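You operate a simulated robot arm through the tools that you are given. There is no shell and no other tool.

The job below is to be done with a simulated robot arm. You get a single attempt, and the scene is never put back.

## Task
Wind the purple sample roll back, part it and sort it by the tally.
Fine: pass tray if the tally shows no fault, else reject tray; brake back on; leave the tally as it is.

Only the result counts: the job must be done as asked and must still hold three seconds after the hand-in. Knocking over, shifting, dropping, spilling or breaking anything else fails it.

## Robot
A 6-joint arm with a two-finger gripper, fixed in place. Base frame: the origin is at the foot of the arm, x ahead of it, y to its left, z up. Lengths are in cm, angles in degrees, forces in N, time in s.
Its first joint turns from -166.0 to 166.0 degrees. Payload 3.43 kg.
Tool frame: the origin (TCP) lies between the finger pads and is the grasp point; the fingertips stand 2 cm ahead of it; z points along the fingers, y is the line along which they close. The gripper opens to 19 cm. The gripper's body begins 24.8 cm behind the TCP.
Orientation is that of the tool frame in the base frame, as a unit quaternion [x, y, z, w]. With the fingers straight down and closing along the base's y, the tool's x points along the base's -x, its y along +y and its z along -z.

## Interface
- The arm moves only by the tool arm_command. Its argument "motion" is a list of rows, each a list of 3 entries, a list of its own where there are three numbers: the turn, a rotation vector about the tool's x, y, z in units of 180 degrees (1.0 is 180 degrees), then the shift along the tool's x, y, z in units of 250 mm (1.0 is 250 mm), then the gripper command, from -1 (shut) to 1 (fully open), values between in proportion. In form: [[[wx, wy, wz], [dx, dy, dz], hand], ...]. A call has 1 to 20 rows; each row is the pose to reach, as a shift and turn from the pose commanded when the call began, along the tool's axes at that moment. A call with a number of a shift or a turn outside -1 to 1 is refused whole. Each row takes 0.2 s and may step no farther than 5 cm and 8.6 degrees from the row before; otherwise, or with a gripper value out of range, the whole call is refused. Where a pose cannot be reached the arm comes as near as it can. A force on the tool above 40 N (or 10 N above the force at the start of the call, whichever is more), or a blocked arm, ends the call early, and 0.2 s more pass. Each finger travels about 15.3 cm/s and halts on what it meets, pressing with about 43 N; the grip force reading is that of the motor and also rises with nothing between the fingers. The clock runs only during rows and for 0.2 s after the last one: add rows that repeat a pose to give the fingers time. It gives the time, the measured TCP pose, the force on the tool (base axes), the opening and the grip force at its end, in the units of the frame above (readings bear some noise), with the torque about the TCP (base axes, N m) and any sound that the robot's microphone picked up, and new pictures: "views" is both (left out), scene, wrist or none.
- Cameras (640 x 400 px; columns grow to the right, rows downward): "scene" is fixed at [21.47, 49.43, 164.02]; the picture's right is [-0.96, -0.27, 0.00], its down [-0.13, 0.46, -0.88] and it looks along [0.24, -0.85, -0.48] (base axes); focal length 374 px, centre (320, 200). "wrist" rides on the gripper at [7, -0.8, -28.8] in the tool frame; the picture's right is [0.12, 0.99, 0.00], its down [-0.96, 0.11, -0.25] and it looks along [-0.25, 0.03, 0.97] (tool axes); focal length 261 px, centre (320, 200). There is no depth. A picture from a camera that has moved, and an enlarged one, comes with that camera's place and axes in the base frame and with its lens. The place of the scene camera against the robot may be out by one fixed shift of up to 2.5 cm in any direction.
- raise_lower(by): slides the trunk up (or, below 0, down) by that many cm; the arm rides with it, the base frame stays. It gives what a move gives, with no picture.
- inspect(camera, box): a new picture of the part [left, top, right, bottom] of that camera's present view, enlarged. No time passes.
- close_job(): hands the job in; it is judged then, once.

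Places have to be worked out from the pictures, the camera data and where the tool is seen. Open the gripper and draw the arm clear of the work before you hand the job in, unless the task says otherwise.

The tools are called as name(argument=value, ...) on one line, values as JSON. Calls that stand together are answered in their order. arm_command: Moves the arm, as the interface text tells. Its arguments: {"type":"object","properties":{"motion":{"type":"array"},"views":{"type":"string","enum":["both","scene","wrist","none"]}},"required":["motion"]} The other tools are called the same way: raise_lower (by) slides the trunk up or down; inspect (camera, box) takes an enlarged picture of a part of a camera's view; close_job () hands the job in.

At the start:

```text
time: 0.0
tool_pos: [52.67, -38.74, 125.9]
tcp_rot: [-0.001, 1.0, -0.001, 0.0]
contact_force: [0.0, -0.2, -0.1]
torque: [0.01, 0.03, 0.0]
grip_width: 19.0
finger_force: 0.0
trunk travel left (down, up): [-37.5, 6.5]
```

scene: 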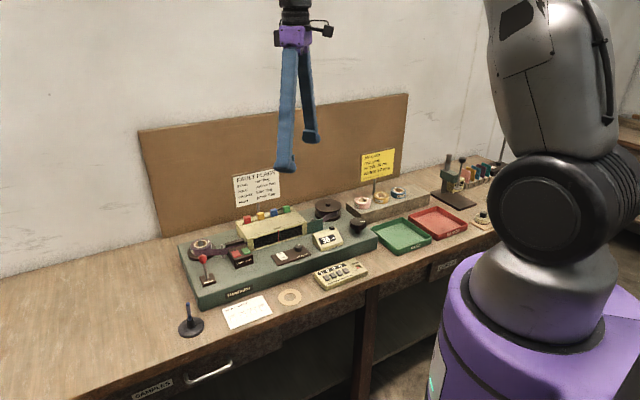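
wrist: 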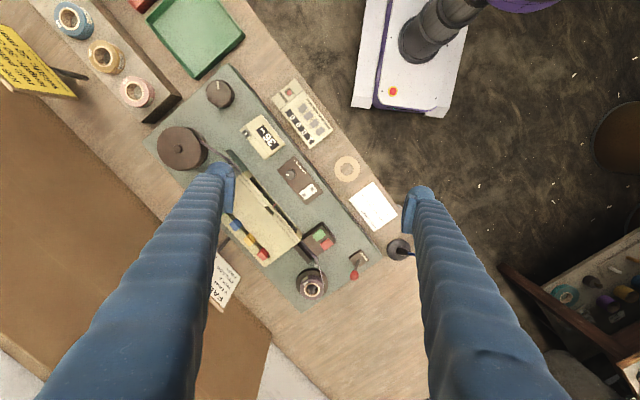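

The pictures show a bench with a rewinder-like machine, signs, trays and tools. I'll take enlarged pictures of all the parts before doing anything.

inspect(camera="scene", box=[170, 190, 390, 320])

inspect(camera="scene", box=[225, 160, 295, 215])

inspect(camera="scene", box=[345, 140, 415, 195])

inspect(camera="scene", box=[370, 140, 530, 260])

inspect(camera="wrist", box=[140, 60, 420, 320])

```text
2.91 times, centred on (280, 255) of scene
camera zoom: at [21.47, 49.43, 164.02], right [-0.96, -0.27, 0.0], down [-0.13, 0.46, -0.88], along [0.24, -0.85, -0.48], focal length 1089 px, centre (436, 40)
```

zoom: 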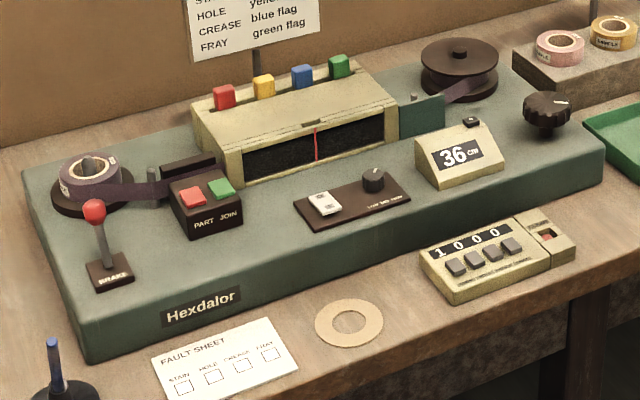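

```text
7.27 times, centred on (260, 188) of scene
camera zoom: at [21.47, 49.43, 164.02], right [-0.96, -0.27, 0.0], down [-0.13, 0.46, -0.88], along [0.24, -0.85, -0.48], focal length 2722 px, centre (756, 291)
```

zoom: 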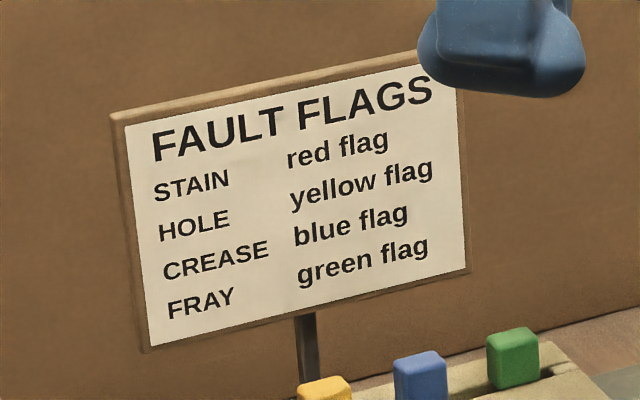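

```text
7.27 times, centred on (380, 168) of scene
camera zoom: at [21.47, 49.43, 164.02], right [-0.96, -0.27, 0.0], down [-0.13, 0.46, -0.88], along [0.24, -0.85, -0.48], focal length 2722 px, centre (-116, 436)
```

zoom: 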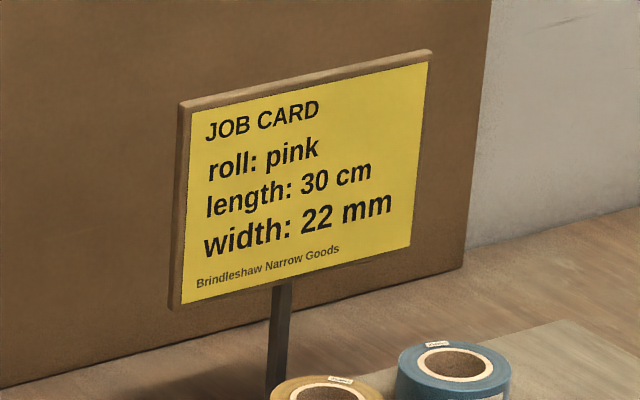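

```text
3.33 times, centred on (450, 200) of scene
camera zoom: at [21.47, 49.43, 164.02], right [-0.96, -0.27, 0.0], down [-0.13, 0.46, -0.88], along [0.24, -0.85, -0.48], focal length 1248 px, centre (-113, 200)
```

zoom: 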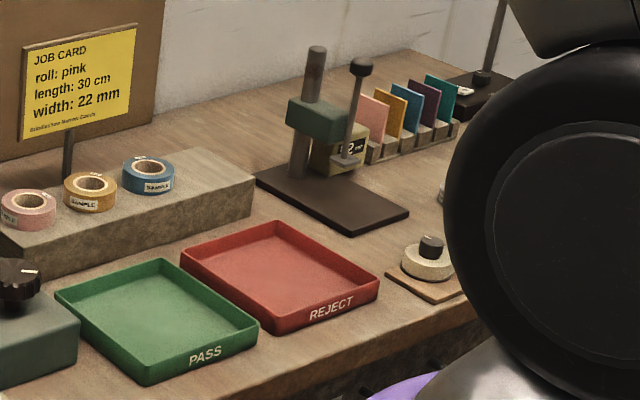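

```text
1.54 times, centred on (280, 190) of wrist
camera zoom: at [45.49, -39.52, 154.67], right [-0.12, 0.99, 0.0], down [0.96, 0.12, 0.25], along [0.25, 0.03, -0.97], focal length 401 px, centre (382, 215)
```

zoom: 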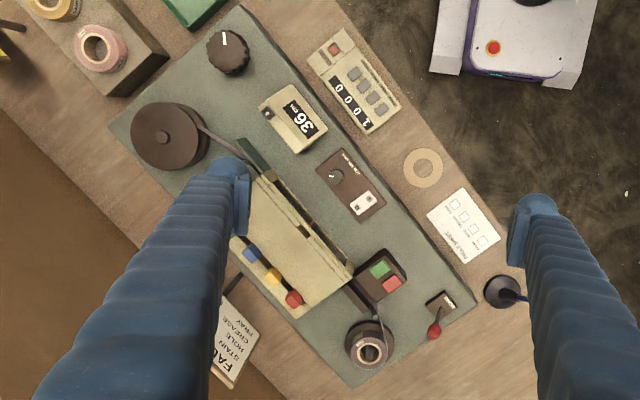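

The zooms re-render sharply, so I'll zoom in further on the individual controls: the brake, rocker and dial, counter, tally, fault sheet and knob.

inspect(camera="scene", box=[265, 235, 325, 275])

inspect(camera="scene", box=[308, 255, 372, 295])

inspect(camera="scene", box=[180, 230, 260, 295])

inspect(camera="scene", box=[300, 190, 380, 255])

inspect(camera="scene", box=[215, 280, 315, 335])

inspect(camera="wrist", box=[230, 100, 360, 200])

inspect(camera="wrist", box=[270, 210, 390, 310])

inspect(camera="wrist", box=[140, 70, 270, 180])

```text
10.00 times, centred on (295, 255) of scene
camera zoom: at [21.47, 49.43, 164.02], right [-0.96, -0.27, 0.0], down [-0.13, 0.46, -0.88], along [0.24, -0.85, -0.48], focal length 3743 px, centre (570, -350)
```

zoom: 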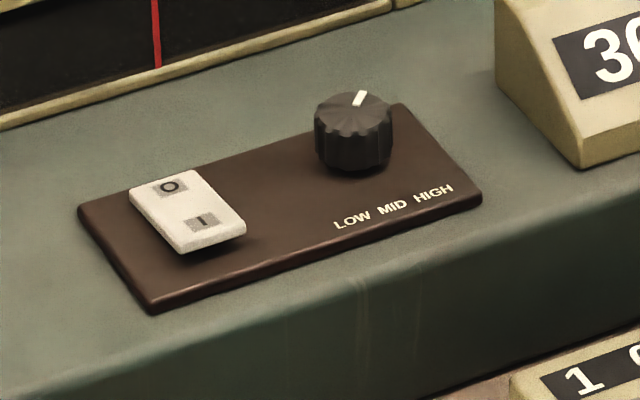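

```text
10.00 times, centred on (340, 275) of scene
camera zoom: at [21.47, 49.43, 164.02], right [-0.96, -0.27, 0.0], down [-0.13, 0.46, -0.88], along [0.24, -0.85, -0.48], focal length 3743 px, centre (120, -550)
```

zoom: 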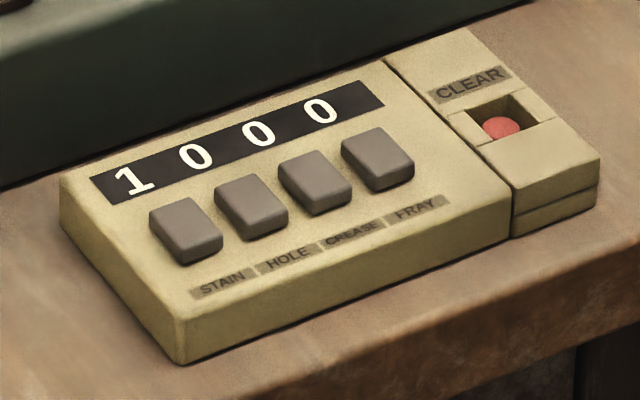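

```text
6.15 times, centred on (220, 262) of scene
camera zoom: at [21.47, 49.43, 164.02], right [-0.96, -0.27, 0.0], down [-0.13, 0.46, -0.88], along [0.24, -0.85, -0.48], focal length 2303 px, centre (935, -185)
```

zoom: 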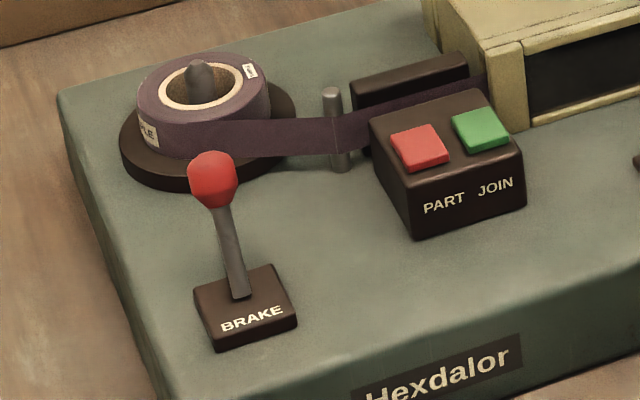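

```text
6.15 times, centred on (340, 222) of scene
camera zoom: at [21.47, 49.43, 164.02], right [-0.96, -0.27, 0.0], down [-0.13, 0.46, -0.88], along [0.24, -0.85, -0.48], focal length 2303 px, centre (197, 62)
```

zoom: 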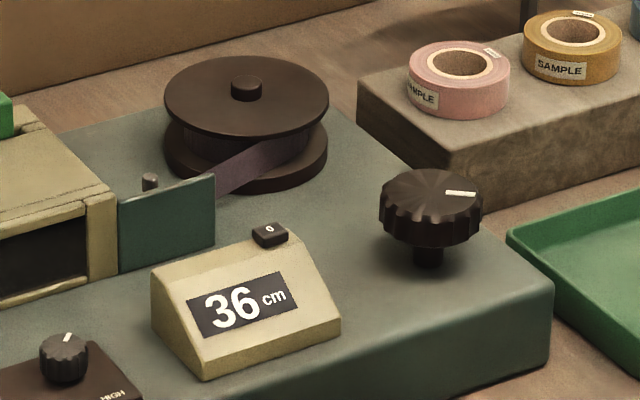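

```text
6.40 times, centred on (265, 308) of scene
camera zoom: at [21.47, 49.43, 164.02], right [-0.96, -0.27, 0.0], down [-0.13, 0.46, -0.88], along [0.24, -0.85, -0.48], focal length 2395 px, centre (672, -488)
```

zoom: 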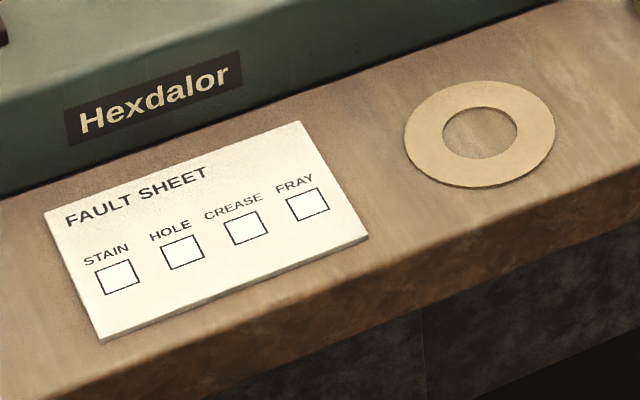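

```text
4.00 times, centred on (295, 150) of wrist
camera zoom: at [45.49, -39.52, 154.67], right [-0.12, 0.99, 0.0], down [0.96, 0.12, 0.25], along [0.25, 0.03, -0.97], focal length 1043 px, centre (420, 400)
```

zoom: 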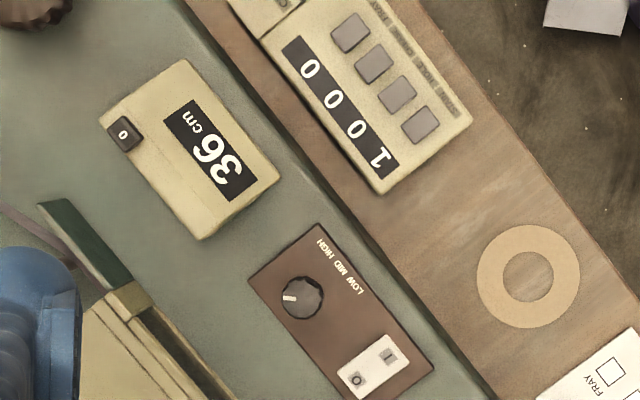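

```text
4.00 times, centred on (330, 260) of wrist
camera zoom: at [45.49, -39.52, 154.67], right [-0.12, 0.99, 0.0], down [0.96, 0.12, 0.25], along [0.25, 0.03, -0.97], focal length 1043 px, centre (280, -40)
```

zoom: 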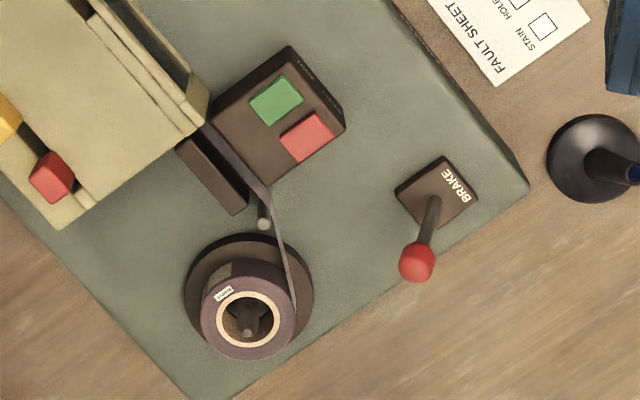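

```text
3.64 times, centred on (205, 125) of wrist
camera zoom: at [45.49, -39.52, 154.67], right [-0.12, 0.99, 0.0], down [0.96, 0.12, 0.25], along [0.25, 0.03, -0.97], focal length 948 px, centre (738, 473)
```

zoom: 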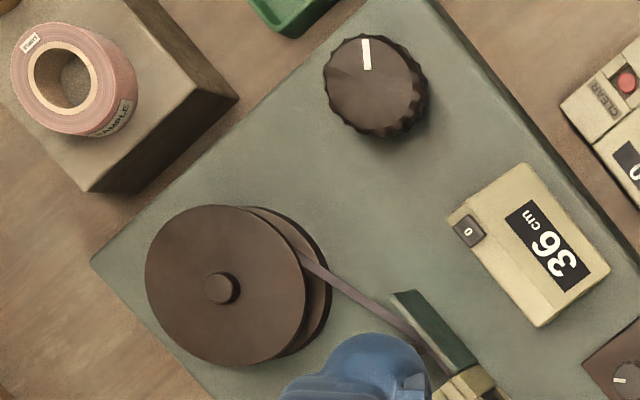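

The tally reads 1 0 0 0 (one STAIN), so the roll belongs in the REJECT tray. I estimate the brake ball near (79, -27, 96) and the knob near (40, -64, 90). I'll move the wrist camera closer, above the knob end, to measure things better.

arm_command(motion=[[[0, 0, 0], [0.023, -0.106, 0.07], 1], [[0, 0, 0], [0.047, -0.212, 0.139], 1], [[0, 0, 0], [0.07, -0.319, 0.208], 1], [[0, 0, 0], [0.094, -0.425, 0.278], 1], [[0, 0, 0], [0.117, -0.531, 0.347], 1], [[0, 0, 0], [0.14, -0.638, 0.417], 1], [[0, 0, 0], [0.164, -0.744, 0.487], 1], [[0, 0, 0], [0.187, -0.85, 0.556], 1], [[0, 0, 0], [0.187, -0.85, 0.556], 1]], views="both")

```text
time: 2.0
tool_pos: [47.97, -59.89, 112.19]
tcp_rot: [-0.001, 1.0, 0.001, 0.0]
contact_force: [0.7, -0.1, 0.3]
torque: [0.04, -0.02, 0.03]
grip_width: 18.98
finger_force: 0.1
trunk travel left (down, up): [-37.5, 6.5]
camera wrist: at [40.88, -60.79, 140.82], right [-0.12, 0.99, 0.0], down [0.96, 0.12, 0.25], along [0.25, 0.03, -0.97], focal length 261 px, centre (320, 200)
```

scene: 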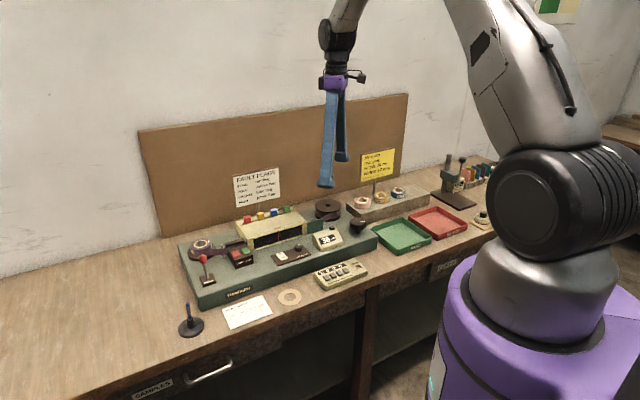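
wrist: 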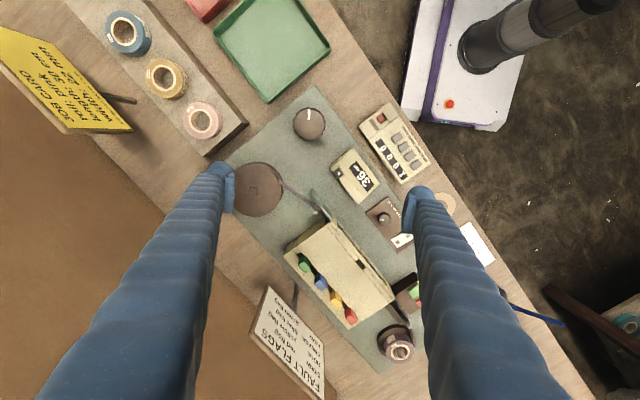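

The view is clear. I'll zoom on the wrist image for accurate pixel positions of the knob, counter, reel, roll and trays.

inspect(camera="wrist", box=[260, 80, 360, 150])

inspect(camera="wrist", box=[330, 80, 440, 250])

inspect(camera="wrist", box=[180, 0, 340, 110])

inspect(camera="scene", box=[192, 245, 222, 290])

```text
5.71 times, centred on (310, 115) of wrist
camera zoom: at [40.88, -60.79, 140.82], right [-0.12, 0.99, 0.0], down [0.96, 0.12, 0.25], along [0.25, 0.03, -0.97], focal length 1489 px, centre (377, 686)
```

zoom: 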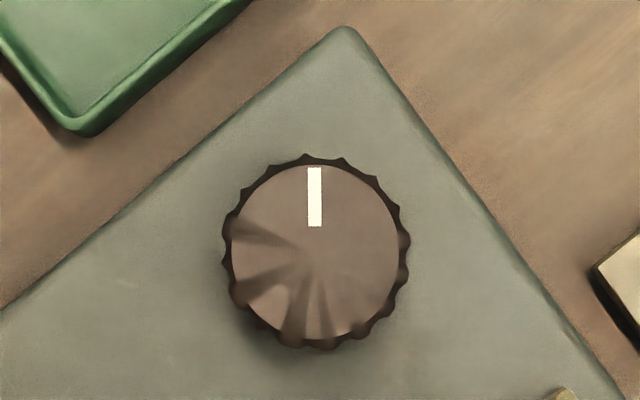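

```text
2.35 times, centred on (385, 165) of wrist
camera zoom: at [40.88, -60.79, 140.82], right [-0.12, 0.99, 0.0], down [0.96, 0.12, 0.25], along [0.25, 0.03, -0.97], focal length 613 px, centre (167, 282)
```

zoom: 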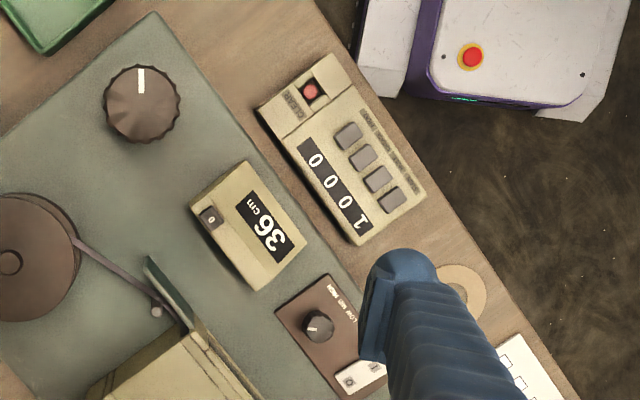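

```text
3.64 times, centred on (260, 55) of wrist
camera zoom: at [40.88, -60.79, 140.82], right [-0.12, 0.99, 0.0], down [0.96, 0.12, 0.25], along [0.25, 0.03, -0.97], focal length 948 px, centre (538, 727)
```

zoom: 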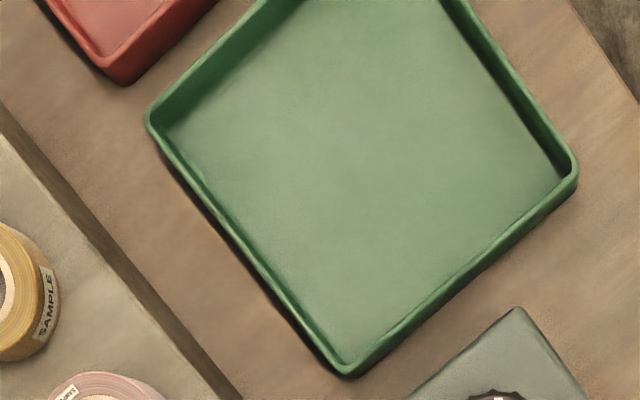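

```text
8.89 times, centred on (207, 268) of scene
camera zoom: at [21.47, 49.43, 164.02], right [-0.96, -0.27, 0.0], down [-0.13, 0.46, -0.88], along [0.24, -0.85, -0.48], focal length 3327 px, centre (1324, -400)
```

zoom: 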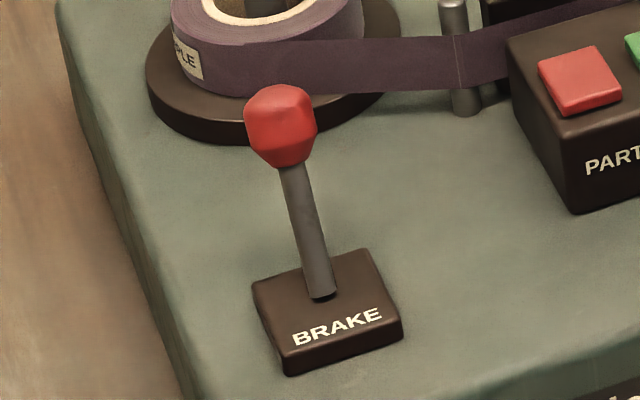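

The machine is turned 45° in the base frame, with its back direction about (0.71, -0.71). The knob top is at about (39.6, -62.9, 92.0) and about 6 cm across. Next I'll move the wrist camera over the brake and roll end, rising first to clear the sign.

arm_command(motion=[[[0, 0, 0], [-0.06, 0.07, -0.12], 1], [[0, 0, 0], [-0.16, 0.2, -0.24], 1], [[0, 0, 0], [-0.263, 0.329, -0.24], 1], [[0, 0, 0], [-0.367, 0.459, -0.24], 1], [[0, 0, 0], [-0.47, 0.588, -0.24], 1], [[0, 0, 0], [-0.573, 0.717, -0.24], 1], [[0, 0, 0], [-0.677, 0.847, -0.24], 1], [[0, 0, 0], [-0.78, 0.976, -0.24], 1], [[0, 0, 0], [-0.78, 0.976, -0.24], 1]], views="both")

```text
refused: row 2 steps farther than a row can; nothing moved
```

Row 2 stepped slightly too far. I'm re-sending with smaller steps.

arm_command(motion=[[[0, 0, 0], [-0.06, 0.07, -0.12], 1], [[0, 0, 0], [-0.15, 0.18, -0.24], 1], [[0, 0, 0], [-0.24, 0.3, -0.24], 1], [[0, 0, 0], [-0.348, 0.435, -0.24], 1], [[0, 0, 0], [-0.456, 0.57, -0.24], 1], [[0, 0, 0], [-0.564, 0.706, -0.24], 1], [[0, 0, 0], [-0.672, 0.841, -0.24], 1], [[0, 0, 0], [-0.78, 0.976, -0.24], 1], [[0, 0, 0], [-0.78, 0.976, -0.24], 1]], views="both")

```text
time: 4.0
tool_pos: [67.36, -35.55, 118.1]
tcp_rot: [0.0, 1.0, 0.0, 0.0]
contact_force: [0.0, 0.3, -0.5]
torque: [-0.07, -0.05, 0.0]
grip_width: 18.99
finger_force: 0.1
trunk travel left (down, up): [-37.5, 6.5]
camera wrist: at [60.22, -36.42, 146.78], right [-0.12, 0.99, 0.0], down [0.96, 0.12, 0.25], along [0.25, 0.03, -0.97], focal length 261 px, centre (320, 200)
```

scene: 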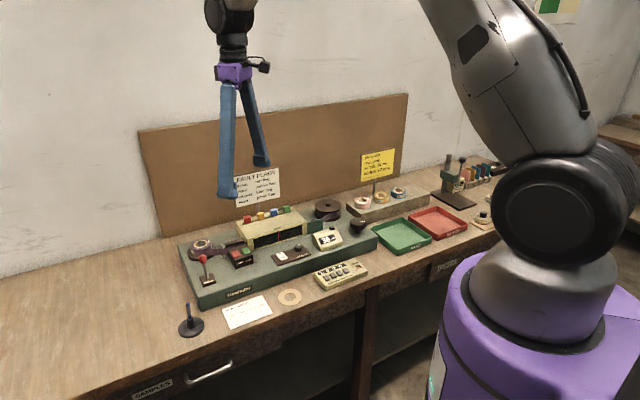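
wrist: 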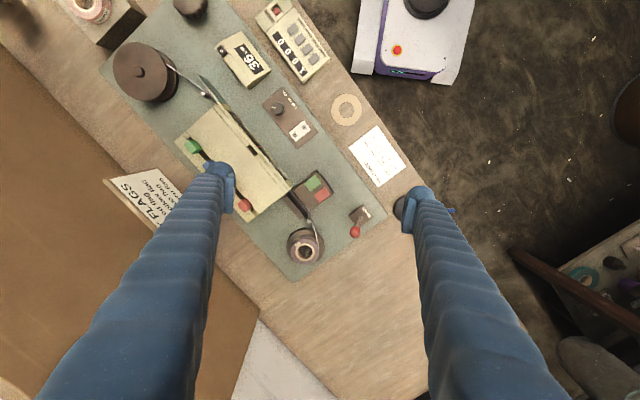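

Zooming on the brake/roll area and other parts from this viewpoint to triangulate.

inspect(camera="wrist", box=[270, 160, 400, 290])

inspect(camera="wrist", box=[330, 190, 390, 250])

inspect(camera="wrist", box=[270, 200, 340, 270])

inspect(camera="wrist", box=[100, 0, 240, 120])

```text
3.08 times, centred on (335, 225) of wrist
camera zoom: at [60.22, -36.42, 146.78], right [-0.12, 0.99, 0.0], down [0.96, 0.12, 0.25], along [0.25, 0.03, -0.97], focal length 802 px, centre (274, 123)
```

zoom: 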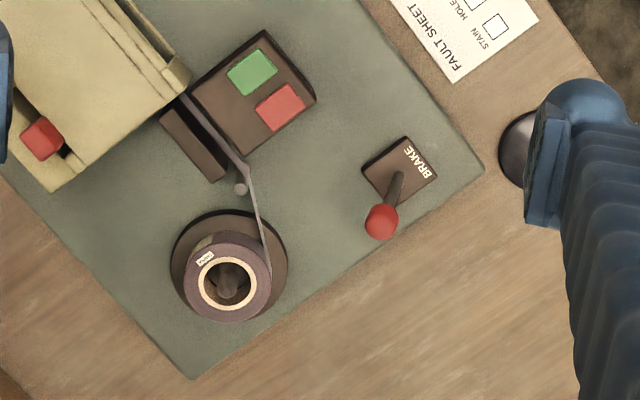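

```text
6.67 times, centred on (360, 220) of wrist
camera zoom: at [60.22, -36.42, 146.78], right [-0.12, 0.99, 0.0], down [0.96, 0.12, 0.25], along [0.25, 0.03, -0.97], focal length 1738 px, centre (53, 67)
```

zoom: 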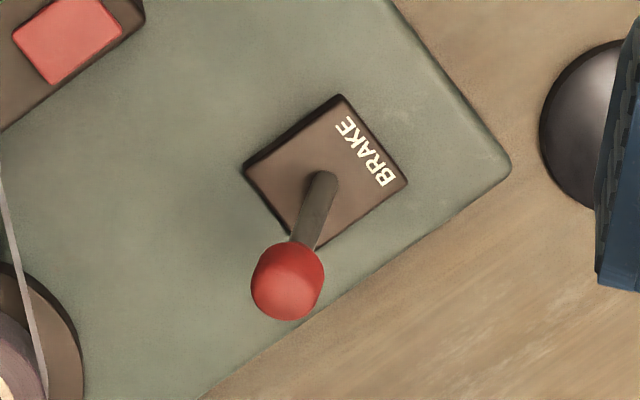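

```text
5.71 times, centred on (305, 235) of wrist
camera zoom: at [60.22, -36.42, 146.78], right [-0.12, 0.99, 0.0], down [0.96, 0.12, 0.25], along [0.25, 0.03, -0.97], focal length 1489 px, centre (406, 0)
```

zoom: 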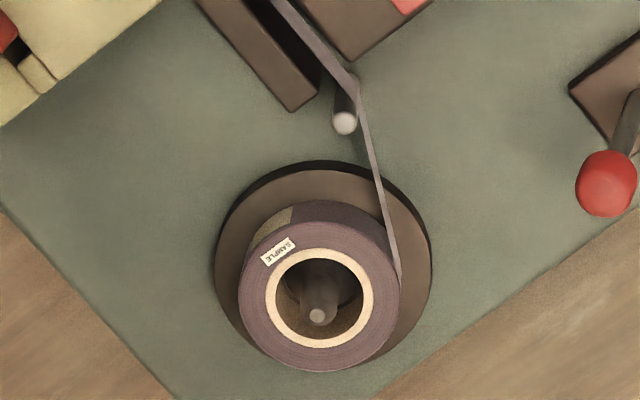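

```text
3.33 times, centred on (170, 60) of wrist
camera zoom: at [60.22, -36.42, 146.78], right [-0.12, 0.99, 0.0], down [0.96, 0.12, 0.25], along [0.25, 0.03, -0.97], focal length 869 px, centre (820, 667)
```

zoom: 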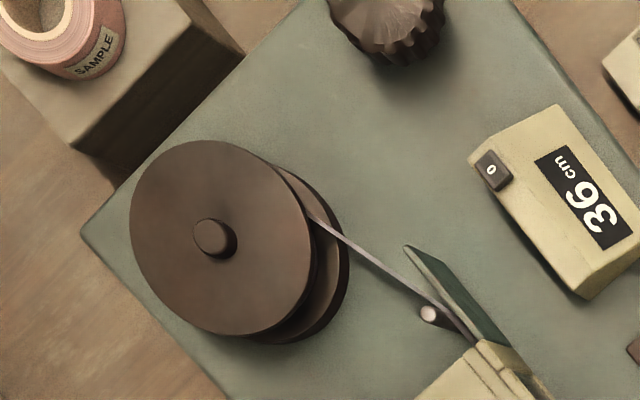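

By triangulation the brake pivot is at (77.8, -25, 89.5) and the ball at (79.6, -26.5, 94.9). The lever leans back about 24°, so ON is back and OFF should be toward the front. The roll top is at (86.8, -36.7, 92.3). I'll turn the tool 45°, shut the fingers and hover behind the ball.

arm_command(motion=[[[0, 0, 0.042], [-0.103, 0.039, 0.06], 0.5], [[0, 0, 0.083], [-0.205, 0.078, 0.13], 0], [[0, 0, 0.125], [-0.308, 0.117, 0.22], -0.5], [[0, 0, 0.167], [-0.411, 0.156, 0.32], -1], [[0, 0, 0.208], [-0.513, 0.195, 0.42], -1], [[0, 0, 0.25], [-0.616, 0.234, 0.524], -1], [[0, 0, 0.25], [-0.616, 0.234, 0.524], -1], [[0, 0, 0.25], [-0.616, 0.234, 0.524], -1]], views="both")

```text
time: 5.8
tool_pos: [82.82, -29.67, 104.88]
tcp_rot: [0.382, 0.924, 0.0, -0.002]
contact_force: [0.0, -0.5, 0.4]
torque: [-0.01, 0.02, -0.01]
grip_width: 0.0
finger_force: 34.4
trunk travel left (down, up): [-37.5, 6.5]
camera wrist: at [77.27, -25.29, 133.6], right [0.62, 0.79, 0.0], down [0.76, -0.6, 0.25], along [0.19, -0.15, -0.97], focal length 261 px, centre (320, 200)
```

scene: 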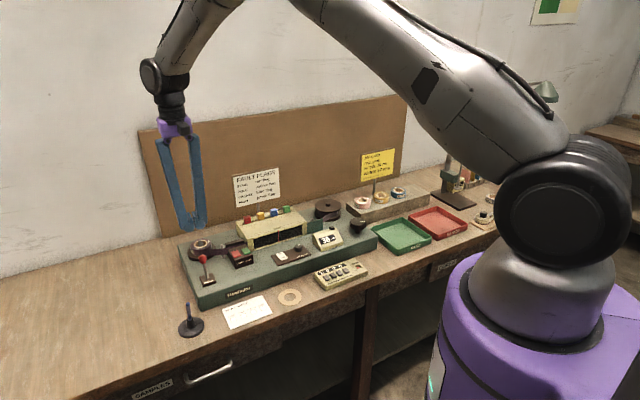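
wrist: 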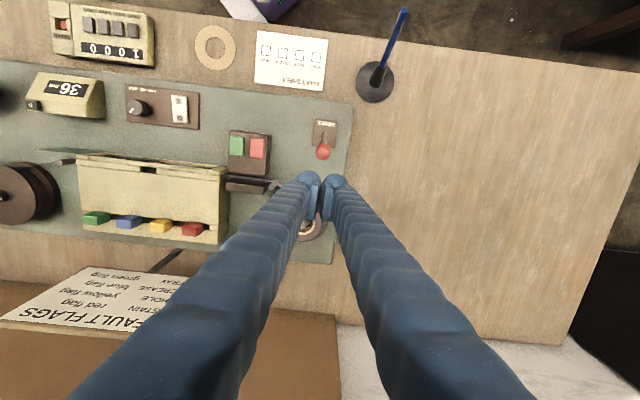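

The ball reprojects to about (79.5, -26.5), which matches, and the fingers hover 4.5 cm behind it. I'm descending straight down behind the ball to about z = 94.6.

arm_command(motion=[[[0, 0, 0], [0, 0, 0.12], -1], [[0, 0, 0], [0, 0, 0.24], -1], [[0, 0, 0], [0, 0, 0.34], -1], [[0, 0, 0], [0, 0, 0.411], -1], [[0, 0, 0], [0, 0, 0.411], -1]], views="both")

```text
time: 7.0
tool_pos: [82.84, -29.64, 94.7]
tcp_rot: [0.382, 0.924, 0.0, -0.001]
contact_force: [-0.9, -0.6, 0.4]
torque: [0.0, -0.01, -0.01]
grip_width: 0.0
finger_force: 33.6
trunk travel left (down, up): [-37.5, 6.5]
camera wrist: at [77.21, -25.2, 123.34], right [0.62, 0.79, 0.0], down [0.76, -0.6, 0.25], along [0.19, -0.15, -0.97], focal length 261 px, centre (320, 200)
```

scene: 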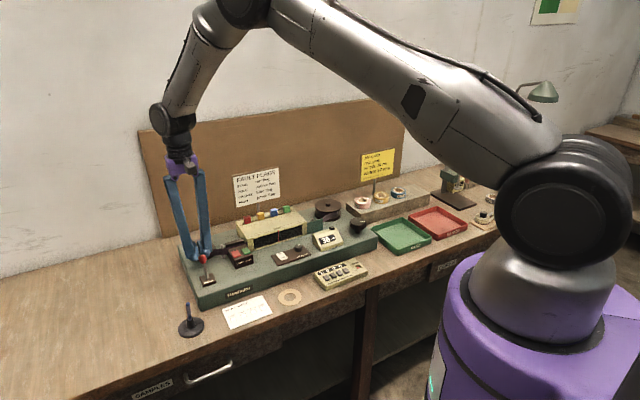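
wrist: 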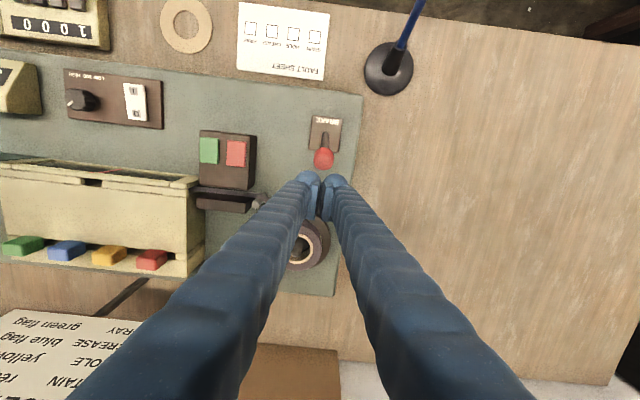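

The closed fingers are behind the ball with about 1 cm of gap. I'm pushing toward the front (+tool x) in small steps, watching the force.

arm_command(motion=[[[0, 0, 0], [0.03, 0, 0], -1], [[0, 0, 0], [0.06, 0, 0], -1], [[0, 0, 0], [0.09, 0, 0], -1], [[0, 0, 0], [0.12, 0, 0], -1], [[0, 0, 0], [0.15, 0, 0], -1], [[0, 0, 0], [0.18, 0, 0], -1], [[0, 0, 0], [0.18, 0, 0], -1]], views="both")

```text
time: 8.6
tool_pos: [79.64, -26.41, 94.65]
tcp_rot: [0.382, 0.924, 0.0, 0.0]
contact_force: [0.3, 0.2, -0.5]
torque: [0.0, 0.0, 0.0]
grip_width: 0.02
finger_force: 34.0
trunk travel left (down, up): [-37.5, 6.5]
camera wrist: at [73.99, -22.03, 123.38], right [0.62, 0.79, 0.0], down [0.76, -0.6, 0.25], along [0.19, -0.15, -0.97], focal length 261 px, centre (320, 200)
```

scene: 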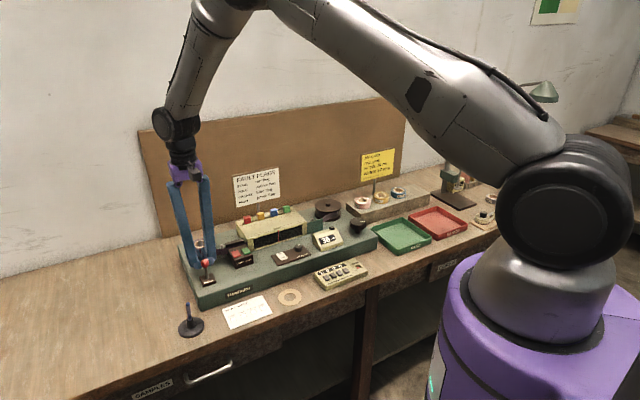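
wrist: 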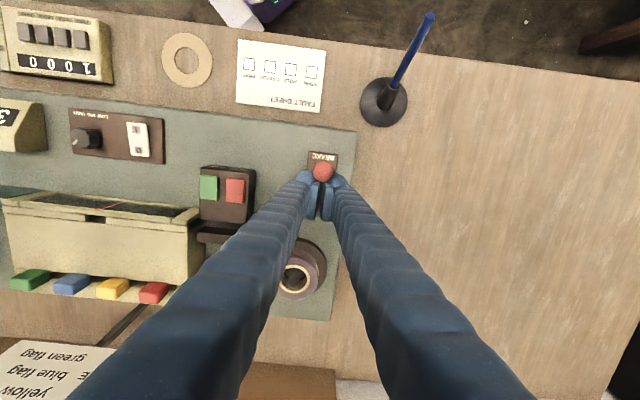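

The ball has moved past upright to about (77.1, -24.2) with no resistance. I'm continuing gently toward the mirrored front position.

arm_command(motion=[[[0, 0, 0], [0.016, 0, 0], -1], [[0, 0, 0], [0.032, 0, 0], -1], [[0, 0, 0], [0.048, 0, 0], -1], [[0, 0, 0], [0.06, 0, 0], -1], [[0, 0, 0], [0.06, 0, 0], -1]], views="both")

inspect(camera="wrist", box=[280, 130, 370, 200])

inspect(camera="scene", box=[180, 240, 240, 295])

```text
time: 9.8
tool_pos: [78.59, -25.41, 94.67]
tcp_rot: [0.382, 0.924, 0.0, 0.0]
contact_force: [-0.2, 0.6, 0.2]
torque: [0.02, -0.04, 0.0]
grip_width: 0.0
finger_force: 34.2
trunk travel left (down, up): [-37.5, 6.5]
camera wrist: at [72.94, -21.01, 123.43], right [0.62, 0.79, 0.0], down [0.76, -0.6, 0.25], along [0.19, -0.15, -0.97], focal length 261 px, centre (320, 200)
```

scene: 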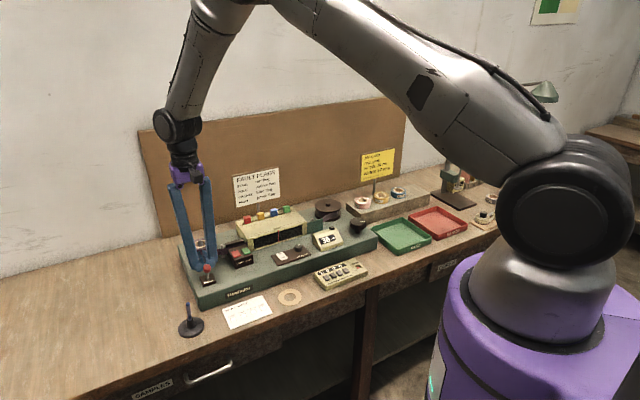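
wrist: 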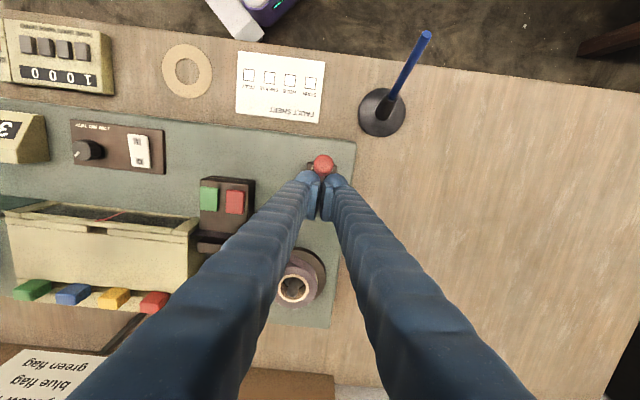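

```text
5.71 times, centred on (325, 165) of wrist
camera zoom: at [72.94, -21.01, 123.43], right [0.62, 0.79, 0.0], down [0.76, -0.6, 0.25], along [0.19, -0.15, -0.97], focal length 1489 px, centre (291, 400)
```

zoom: 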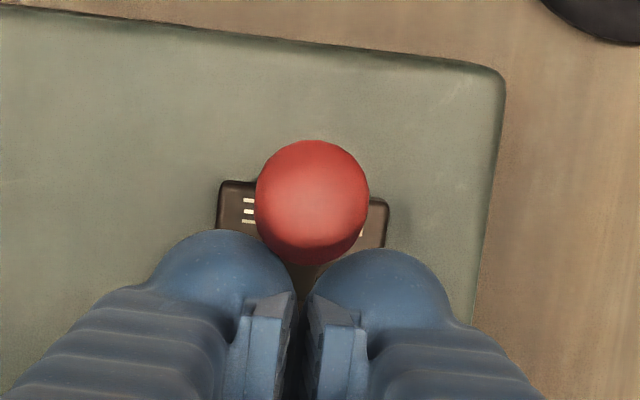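

```text
7.27 times, centred on (210, 268) of scene
camera zoom: at [21.47, 49.43, 164.02], right [-0.96, -0.27, 0.0], down [-0.13, 0.46, -0.88], along [0.24, -0.85, -0.48], focal length 2722 px, centre (1120, -291)
```

zoom: 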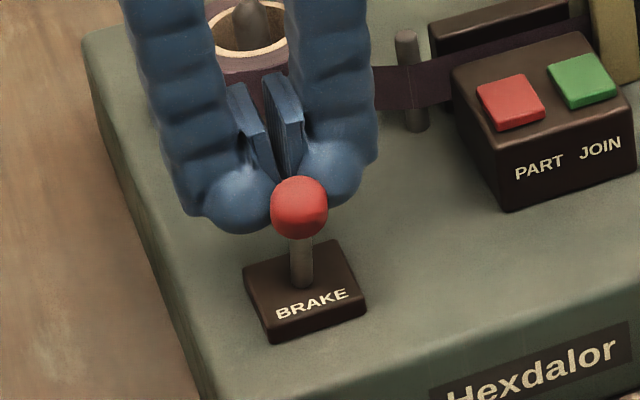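

The ball now appears slightly ahead of the fingers, likely settled at its front stop. I'll nudge a little more to confirm by force.

arm_command(motion=[[[0, 0, 0], [0.01, 0, 0], -1], [[0, 0, 0], [0.02, 0, 0], -1], [[0, 0, 0], [0.03, 0, 0], -1], [[0, 0, 0], [0.04, 0, 0], -1]], views="wrist")

inspect(camera="wrist", box=[280, 130, 370, 200])

```text
time: 10.8
tool_pos: [78.18, -25.01, 94.61]
tcp_rot: [0.382, 0.924, 0.001, 0.002]
contact_force: [17.0, -23.4, -5.2]
torque: [-0.17, -0.4, 0.22]
grip_width: 0.61
finger_force: 34.4
trunk travel left (down, up): [-37.5, 6.5]
camera wrist: at [72.42, -20.59, 123.4], right [0.62, 0.79, 0.0], down [0.76, -0.6, 0.25], along [0.2, -0.15, -0.97], focal length 261 px, centre (320, 200)
```

wrist: 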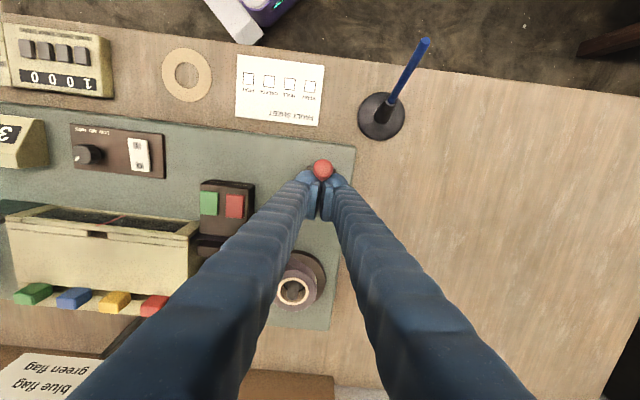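

```text
5.71 times, centred on (325, 165) of wrist
camera zoom: at [72.42, -20.59, 123.4], right [0.62, 0.79, 0.0], down [0.76, -0.6, 0.25], along [0.2, -0.15, -0.97], focal length 1489 px, centre (291, 400)
```

zoom: 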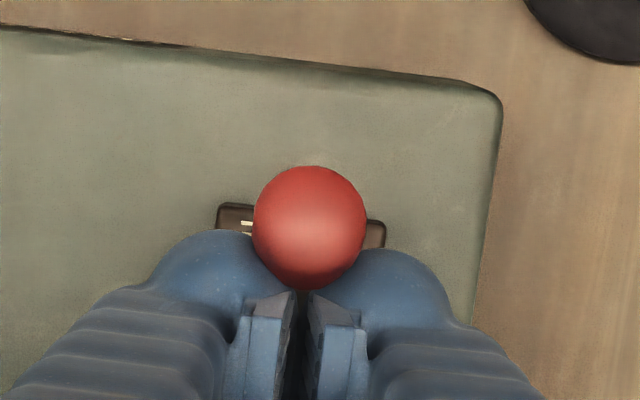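

The stop is reached (about 29 N), so the lever is at its front end position. I'm backing off, rising, and starting to traverse toward the knob while opening the fingers.

arm_command(motion=[[[0, 0, 0], [-0.06, 0, 0], -1], [[0, 0, 0], [-0.06, 0, -0.16], -1], [[0, 0, 0], [-0.06, 0, -0.34], -1], [[0, 0, 0], [-0.06, -0.1, -0.5], -0.8], [[0, 0, 0], [-0.06, -0.28, -0.5], -0.5], [[0, 0, 0], [-0.06, -0.46, -0.5], -0.05], [[0, 0, 0], [-0.06, -0.64, -0.5], -0.05], [[0, 0, 0], [-0.06, -0.82, -0.5], -0.05], [[0, 0, 0], [-0.06, -1, -0.5], -0.05]], views="both")

inspect(camera="scene", box=[180, 240, 240, 295])

```text
time: 12.8
tool_pos: [61.26, -43.53, 107.36]
tcp_rot: [0.382, 0.924, 0.0, 0.0]
contact_force: [0.2, 0.4, -0.6]
torque: [0.04, -0.09, 0.02]
grip_width: 9.01
finger_force: 0.2
trunk travel left (down, up): [-37.5, 6.5]
camera wrist: at [55.54, -39.11, 136.09], right [0.62, 0.79, 0.0], down [0.76, -0.6, 0.25], along [0.19, -0.15, -0.97], focal length 261 px, centre (320, 200)
```

scene: 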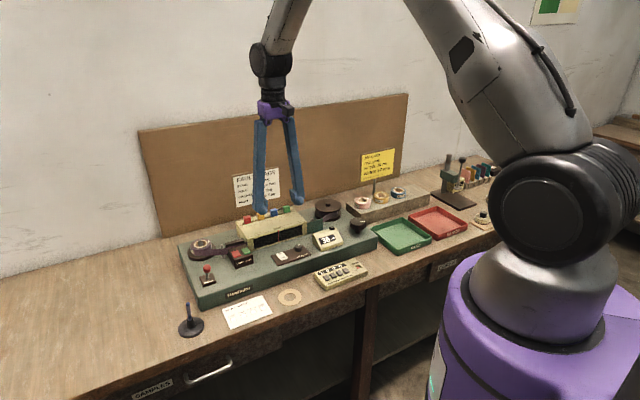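
wrist: 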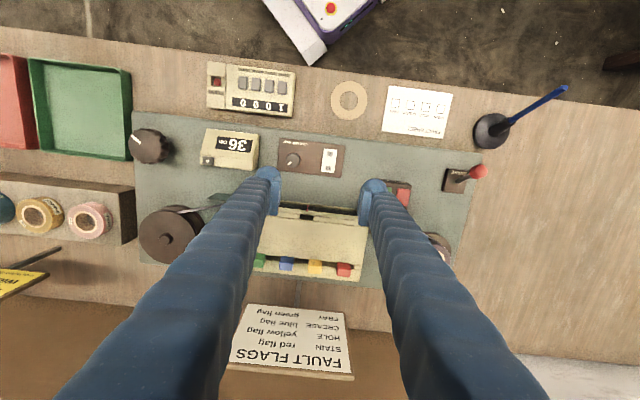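

```text
7.27 times, centred on (210, 268) of scene
camera zoom: at [21.47, 49.43, 164.02], right [-0.96, -0.27, 0.0], down [-0.13, 0.46, -0.88], along [0.24, -0.85, -0.48], focal length 2722 px, centre (1120, -291)
```

zoom: 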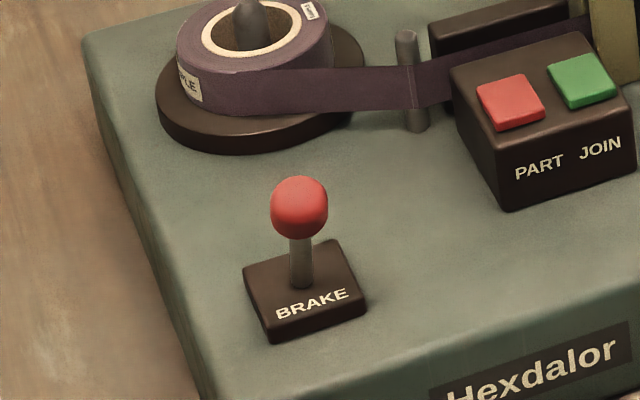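

The brake lever stays at the front position. I'm continuing the traverse toward the knob.

arm_command(motion=[[[0, 0, 0], [0.01, -0.17, 0], -0.05], [[0, 0, 0], [0.02, -0.36, 0], -0.05], [[0, 0, 0], [0.03, -0.55, 0], -0.05], [[0, 0, 0], [0.04, -0.74, 0], -0.05], [[0, 0, 0], [0.055, -0.9, 0], -0.05], [[0, 0, 0], [0.065, -1, 0], -0.05], [[0, 0, 0], [0.065, -1, 0], -0.05]], views="wrist")

inspect(camera="wrist", box=[220, 100, 330, 190])

```text
time: 14.4
tool_pos: [42.53, -60.14, 107.26]
tcp_rot: [0.381, 0.924, 0.0, 0.0]
contact_force: [0.1, 0.5, -0.7]
torque: [0.04, 0.02, 0.02]
grip_width: 9.03
finger_force: 0.1
trunk travel left (down, up): [-37.5, 6.5]
camera wrist: at [36.81, -55.71, 135.96], right [0.62, 0.79, 0.0], down [0.76, -0.6, 0.25], along [0.19, -0.15, -0.97], focal length 261 px, centre (320, 200)
```

wrist: 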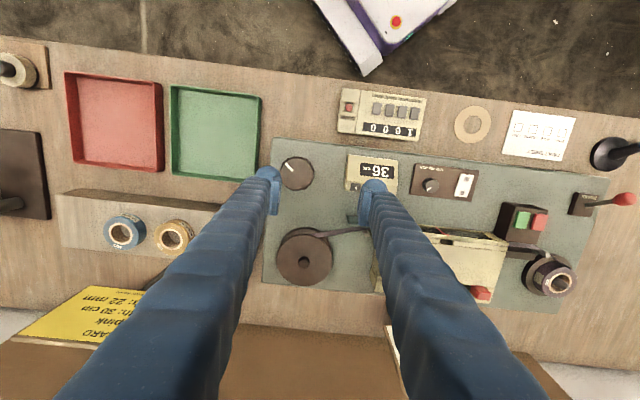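

```text
4.44 times, centred on (275, 145) of wrist
camera zoom: at [36.81, -55.71, 135.96], right [0.62, 0.79, 0.0], down [0.76, -0.6, 0.25], along [0.19, -0.15, -0.97], focal length 1158 px, centre (520, 444)
```

zoom: 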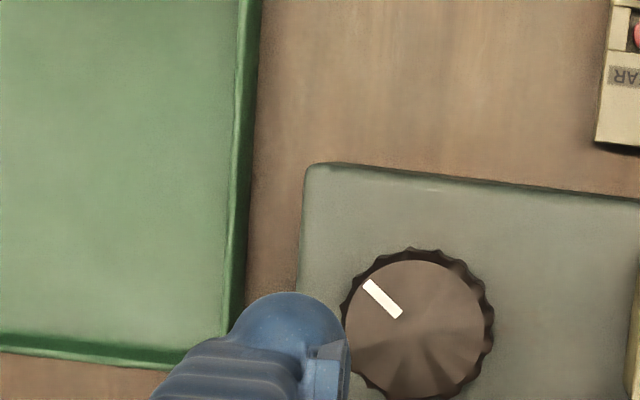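

The knob centre reprojects to (39.7, -63.1). I'm centring the open gripper over it and stopping just above its top to check alignment.

arm_command(motion=[[[0, 0, 0], [0, -0.164, 0.06], -0.05], [[0, 0, 0], [0, -0.164, 0.2], -0.05], [[0, 0, 0], [0, -0.164, 0.34], -0.05], [[0, 0, 0], [0, -0.164, 0.47], -0.05], [[0, 0, 0], [0, -0.164, 0.47], -0.05]], views="both")

inspect(camera="wrist", box=[240, 100, 400, 240])

inspect(camera="scene", box=[325, 195, 395, 245])

```text
time: 15.6
tool_pos: [39.52, -62.97, 95.52]
tcp_rot: [0.382, 0.924, 0.0, -0.001]
contact_force: [0.7, 0.0, 0.5]
torque: [0.0, -0.02, 0.0]
grip_width: 9.02
finger_force: 0.0
trunk travel left (down, up): [-37.5, 6.5]
camera wrist: at [33.88, -58.56, 124.26], right [0.62, 0.79, 0.0], down [0.76, -0.6, 0.25], along [0.19, -0.15, -0.97], focal length 261 px, centre (320, 200)
```

scene: 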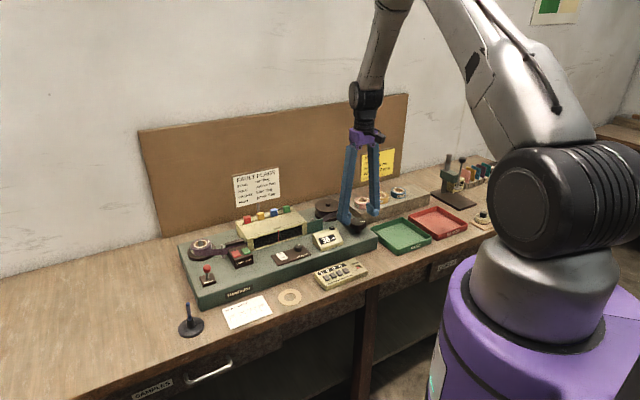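
wrist: 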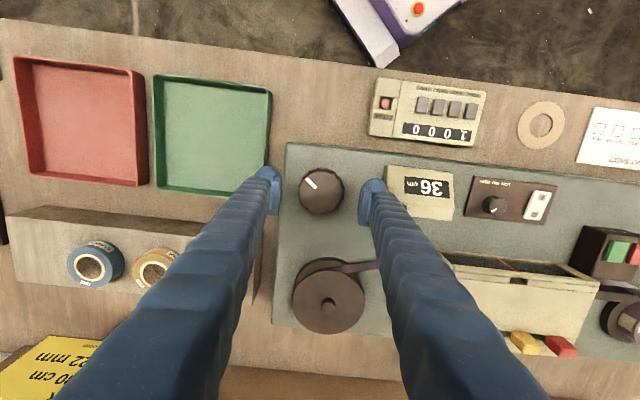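

```text
2.86 times, centred on (320, 170) of wrist
camera zoom: at [33.88, -58.56, 124.26], right [0.62, 0.79, 0.0], down [0.76, -0.6, 0.25], along [0.19, -0.15, -0.97], focal length 745 px, centre (320, 286)
```

zoom: 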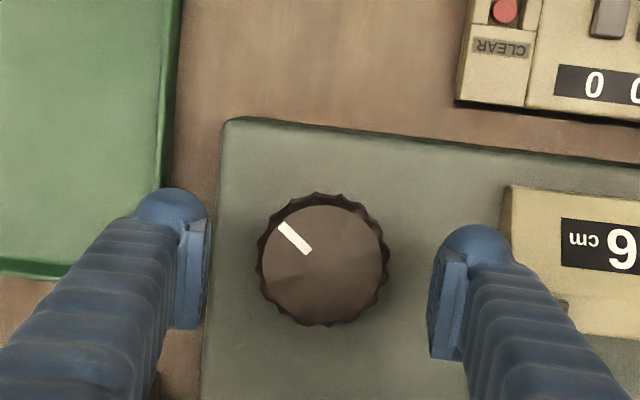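

```text
8.00 times, centred on (360, 220) of scene
camera zoom: at [21.47, 49.43, 164.02], right [-0.96, -0.27, 0.0], down [-0.13, 0.46, -0.88], along [0.24, -0.85, -0.48], focal length 2994 px, centre (0, 40)
```

zoom: 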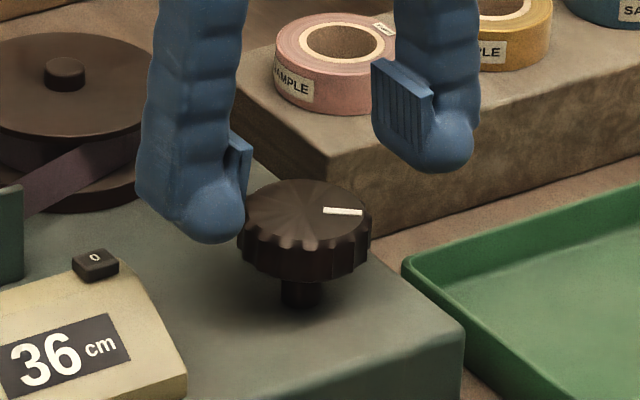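

The gripper is centred over the knob to within about 0.2 cm. I'm narrowing the opening a little to stay clear of the counter box, descending around the knob and closing.

arm_command(motion=[[[0, 0, 0], [-0.004, 0.004, 0], -0.2], [[0, 0, 0], [-0.004, 0.004, 0.06], -0.2], [[0, 0, 0], [-0.004, 0.004, 0.12], -0.2], [[0, 0, 0], [-0.004, 0.004, 0.165], -0.2], [[0, 0, 0], [-0.004, 0.004, 0.165], -0.2]], views="both")

inspect(camera="scene", box=[325, 195, 395, 245])

inspect(camera="wrist", box=[240, 100, 400, 240])

```text
time: 16.8
tool_pos: [39.84, -62.95, 91.28]
tcp_rot: [0.383, 0.924, -0.001, 0.0]
contact_force: [0.8, -0.1, 0.6]
torque: [0.02, 0.02, 0.04]
grip_width: 7.62
finger_force: 0.1
trunk travel left (down, up): [-37.5, 6.5]
camera wrist: at [34.06, -58.62, 120.07], right [0.62, 0.79, 0.0], down [0.76, -0.6, 0.25], along [0.19, -0.15, -0.97], focal length 261 px, centre (320, 200)
```

scene: 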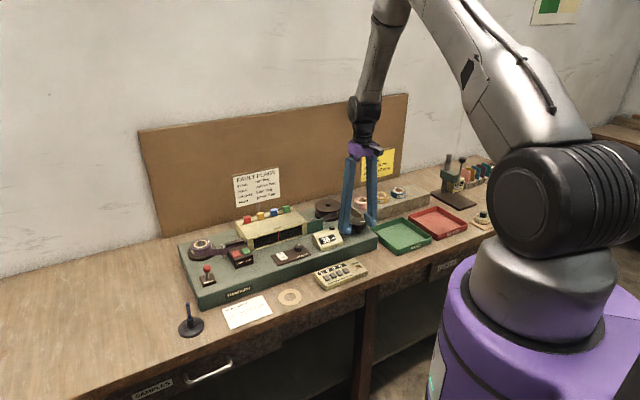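
wrist: 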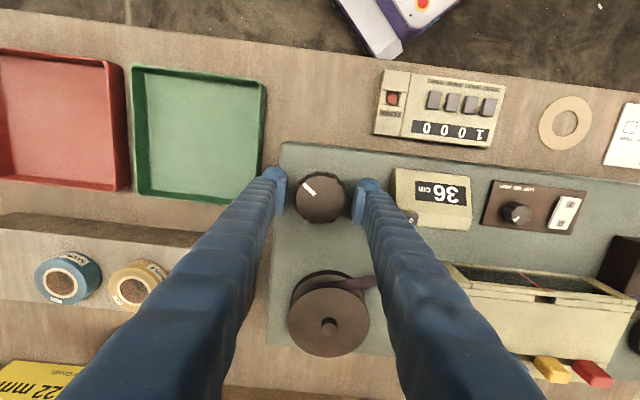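

```text
8.00 times, centred on (360, 220) of scene
camera zoom: at [21.47, 49.43, 164.02], right [-0.96, -0.27, 0.0], down [-0.13, 0.46, -0.88], along [0.24, -0.85, -0.48], focal length 2994 px, centre (0, 40)
```

zoom: 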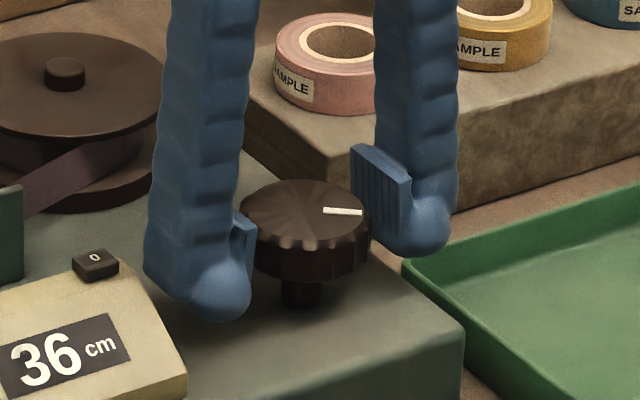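

```text
2.86 times, centred on (320, 170) of wrist
camera zoom: at [34.06, -58.62, 120.07], right [0.62, 0.79, 0.0], down [0.76, -0.6, 0.25], along [0.19, -0.15, -0.97], focal length 745 px, centre (320, 286)
```

zoom: 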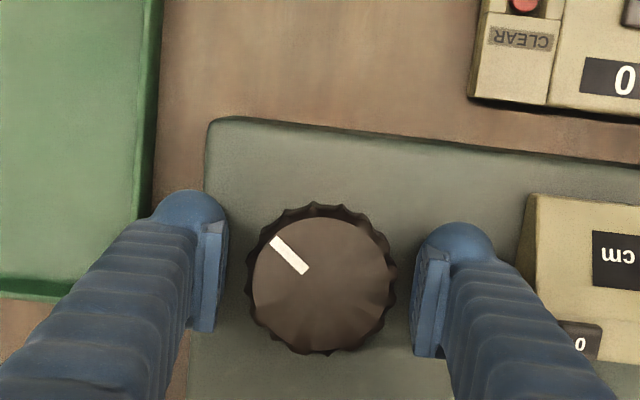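

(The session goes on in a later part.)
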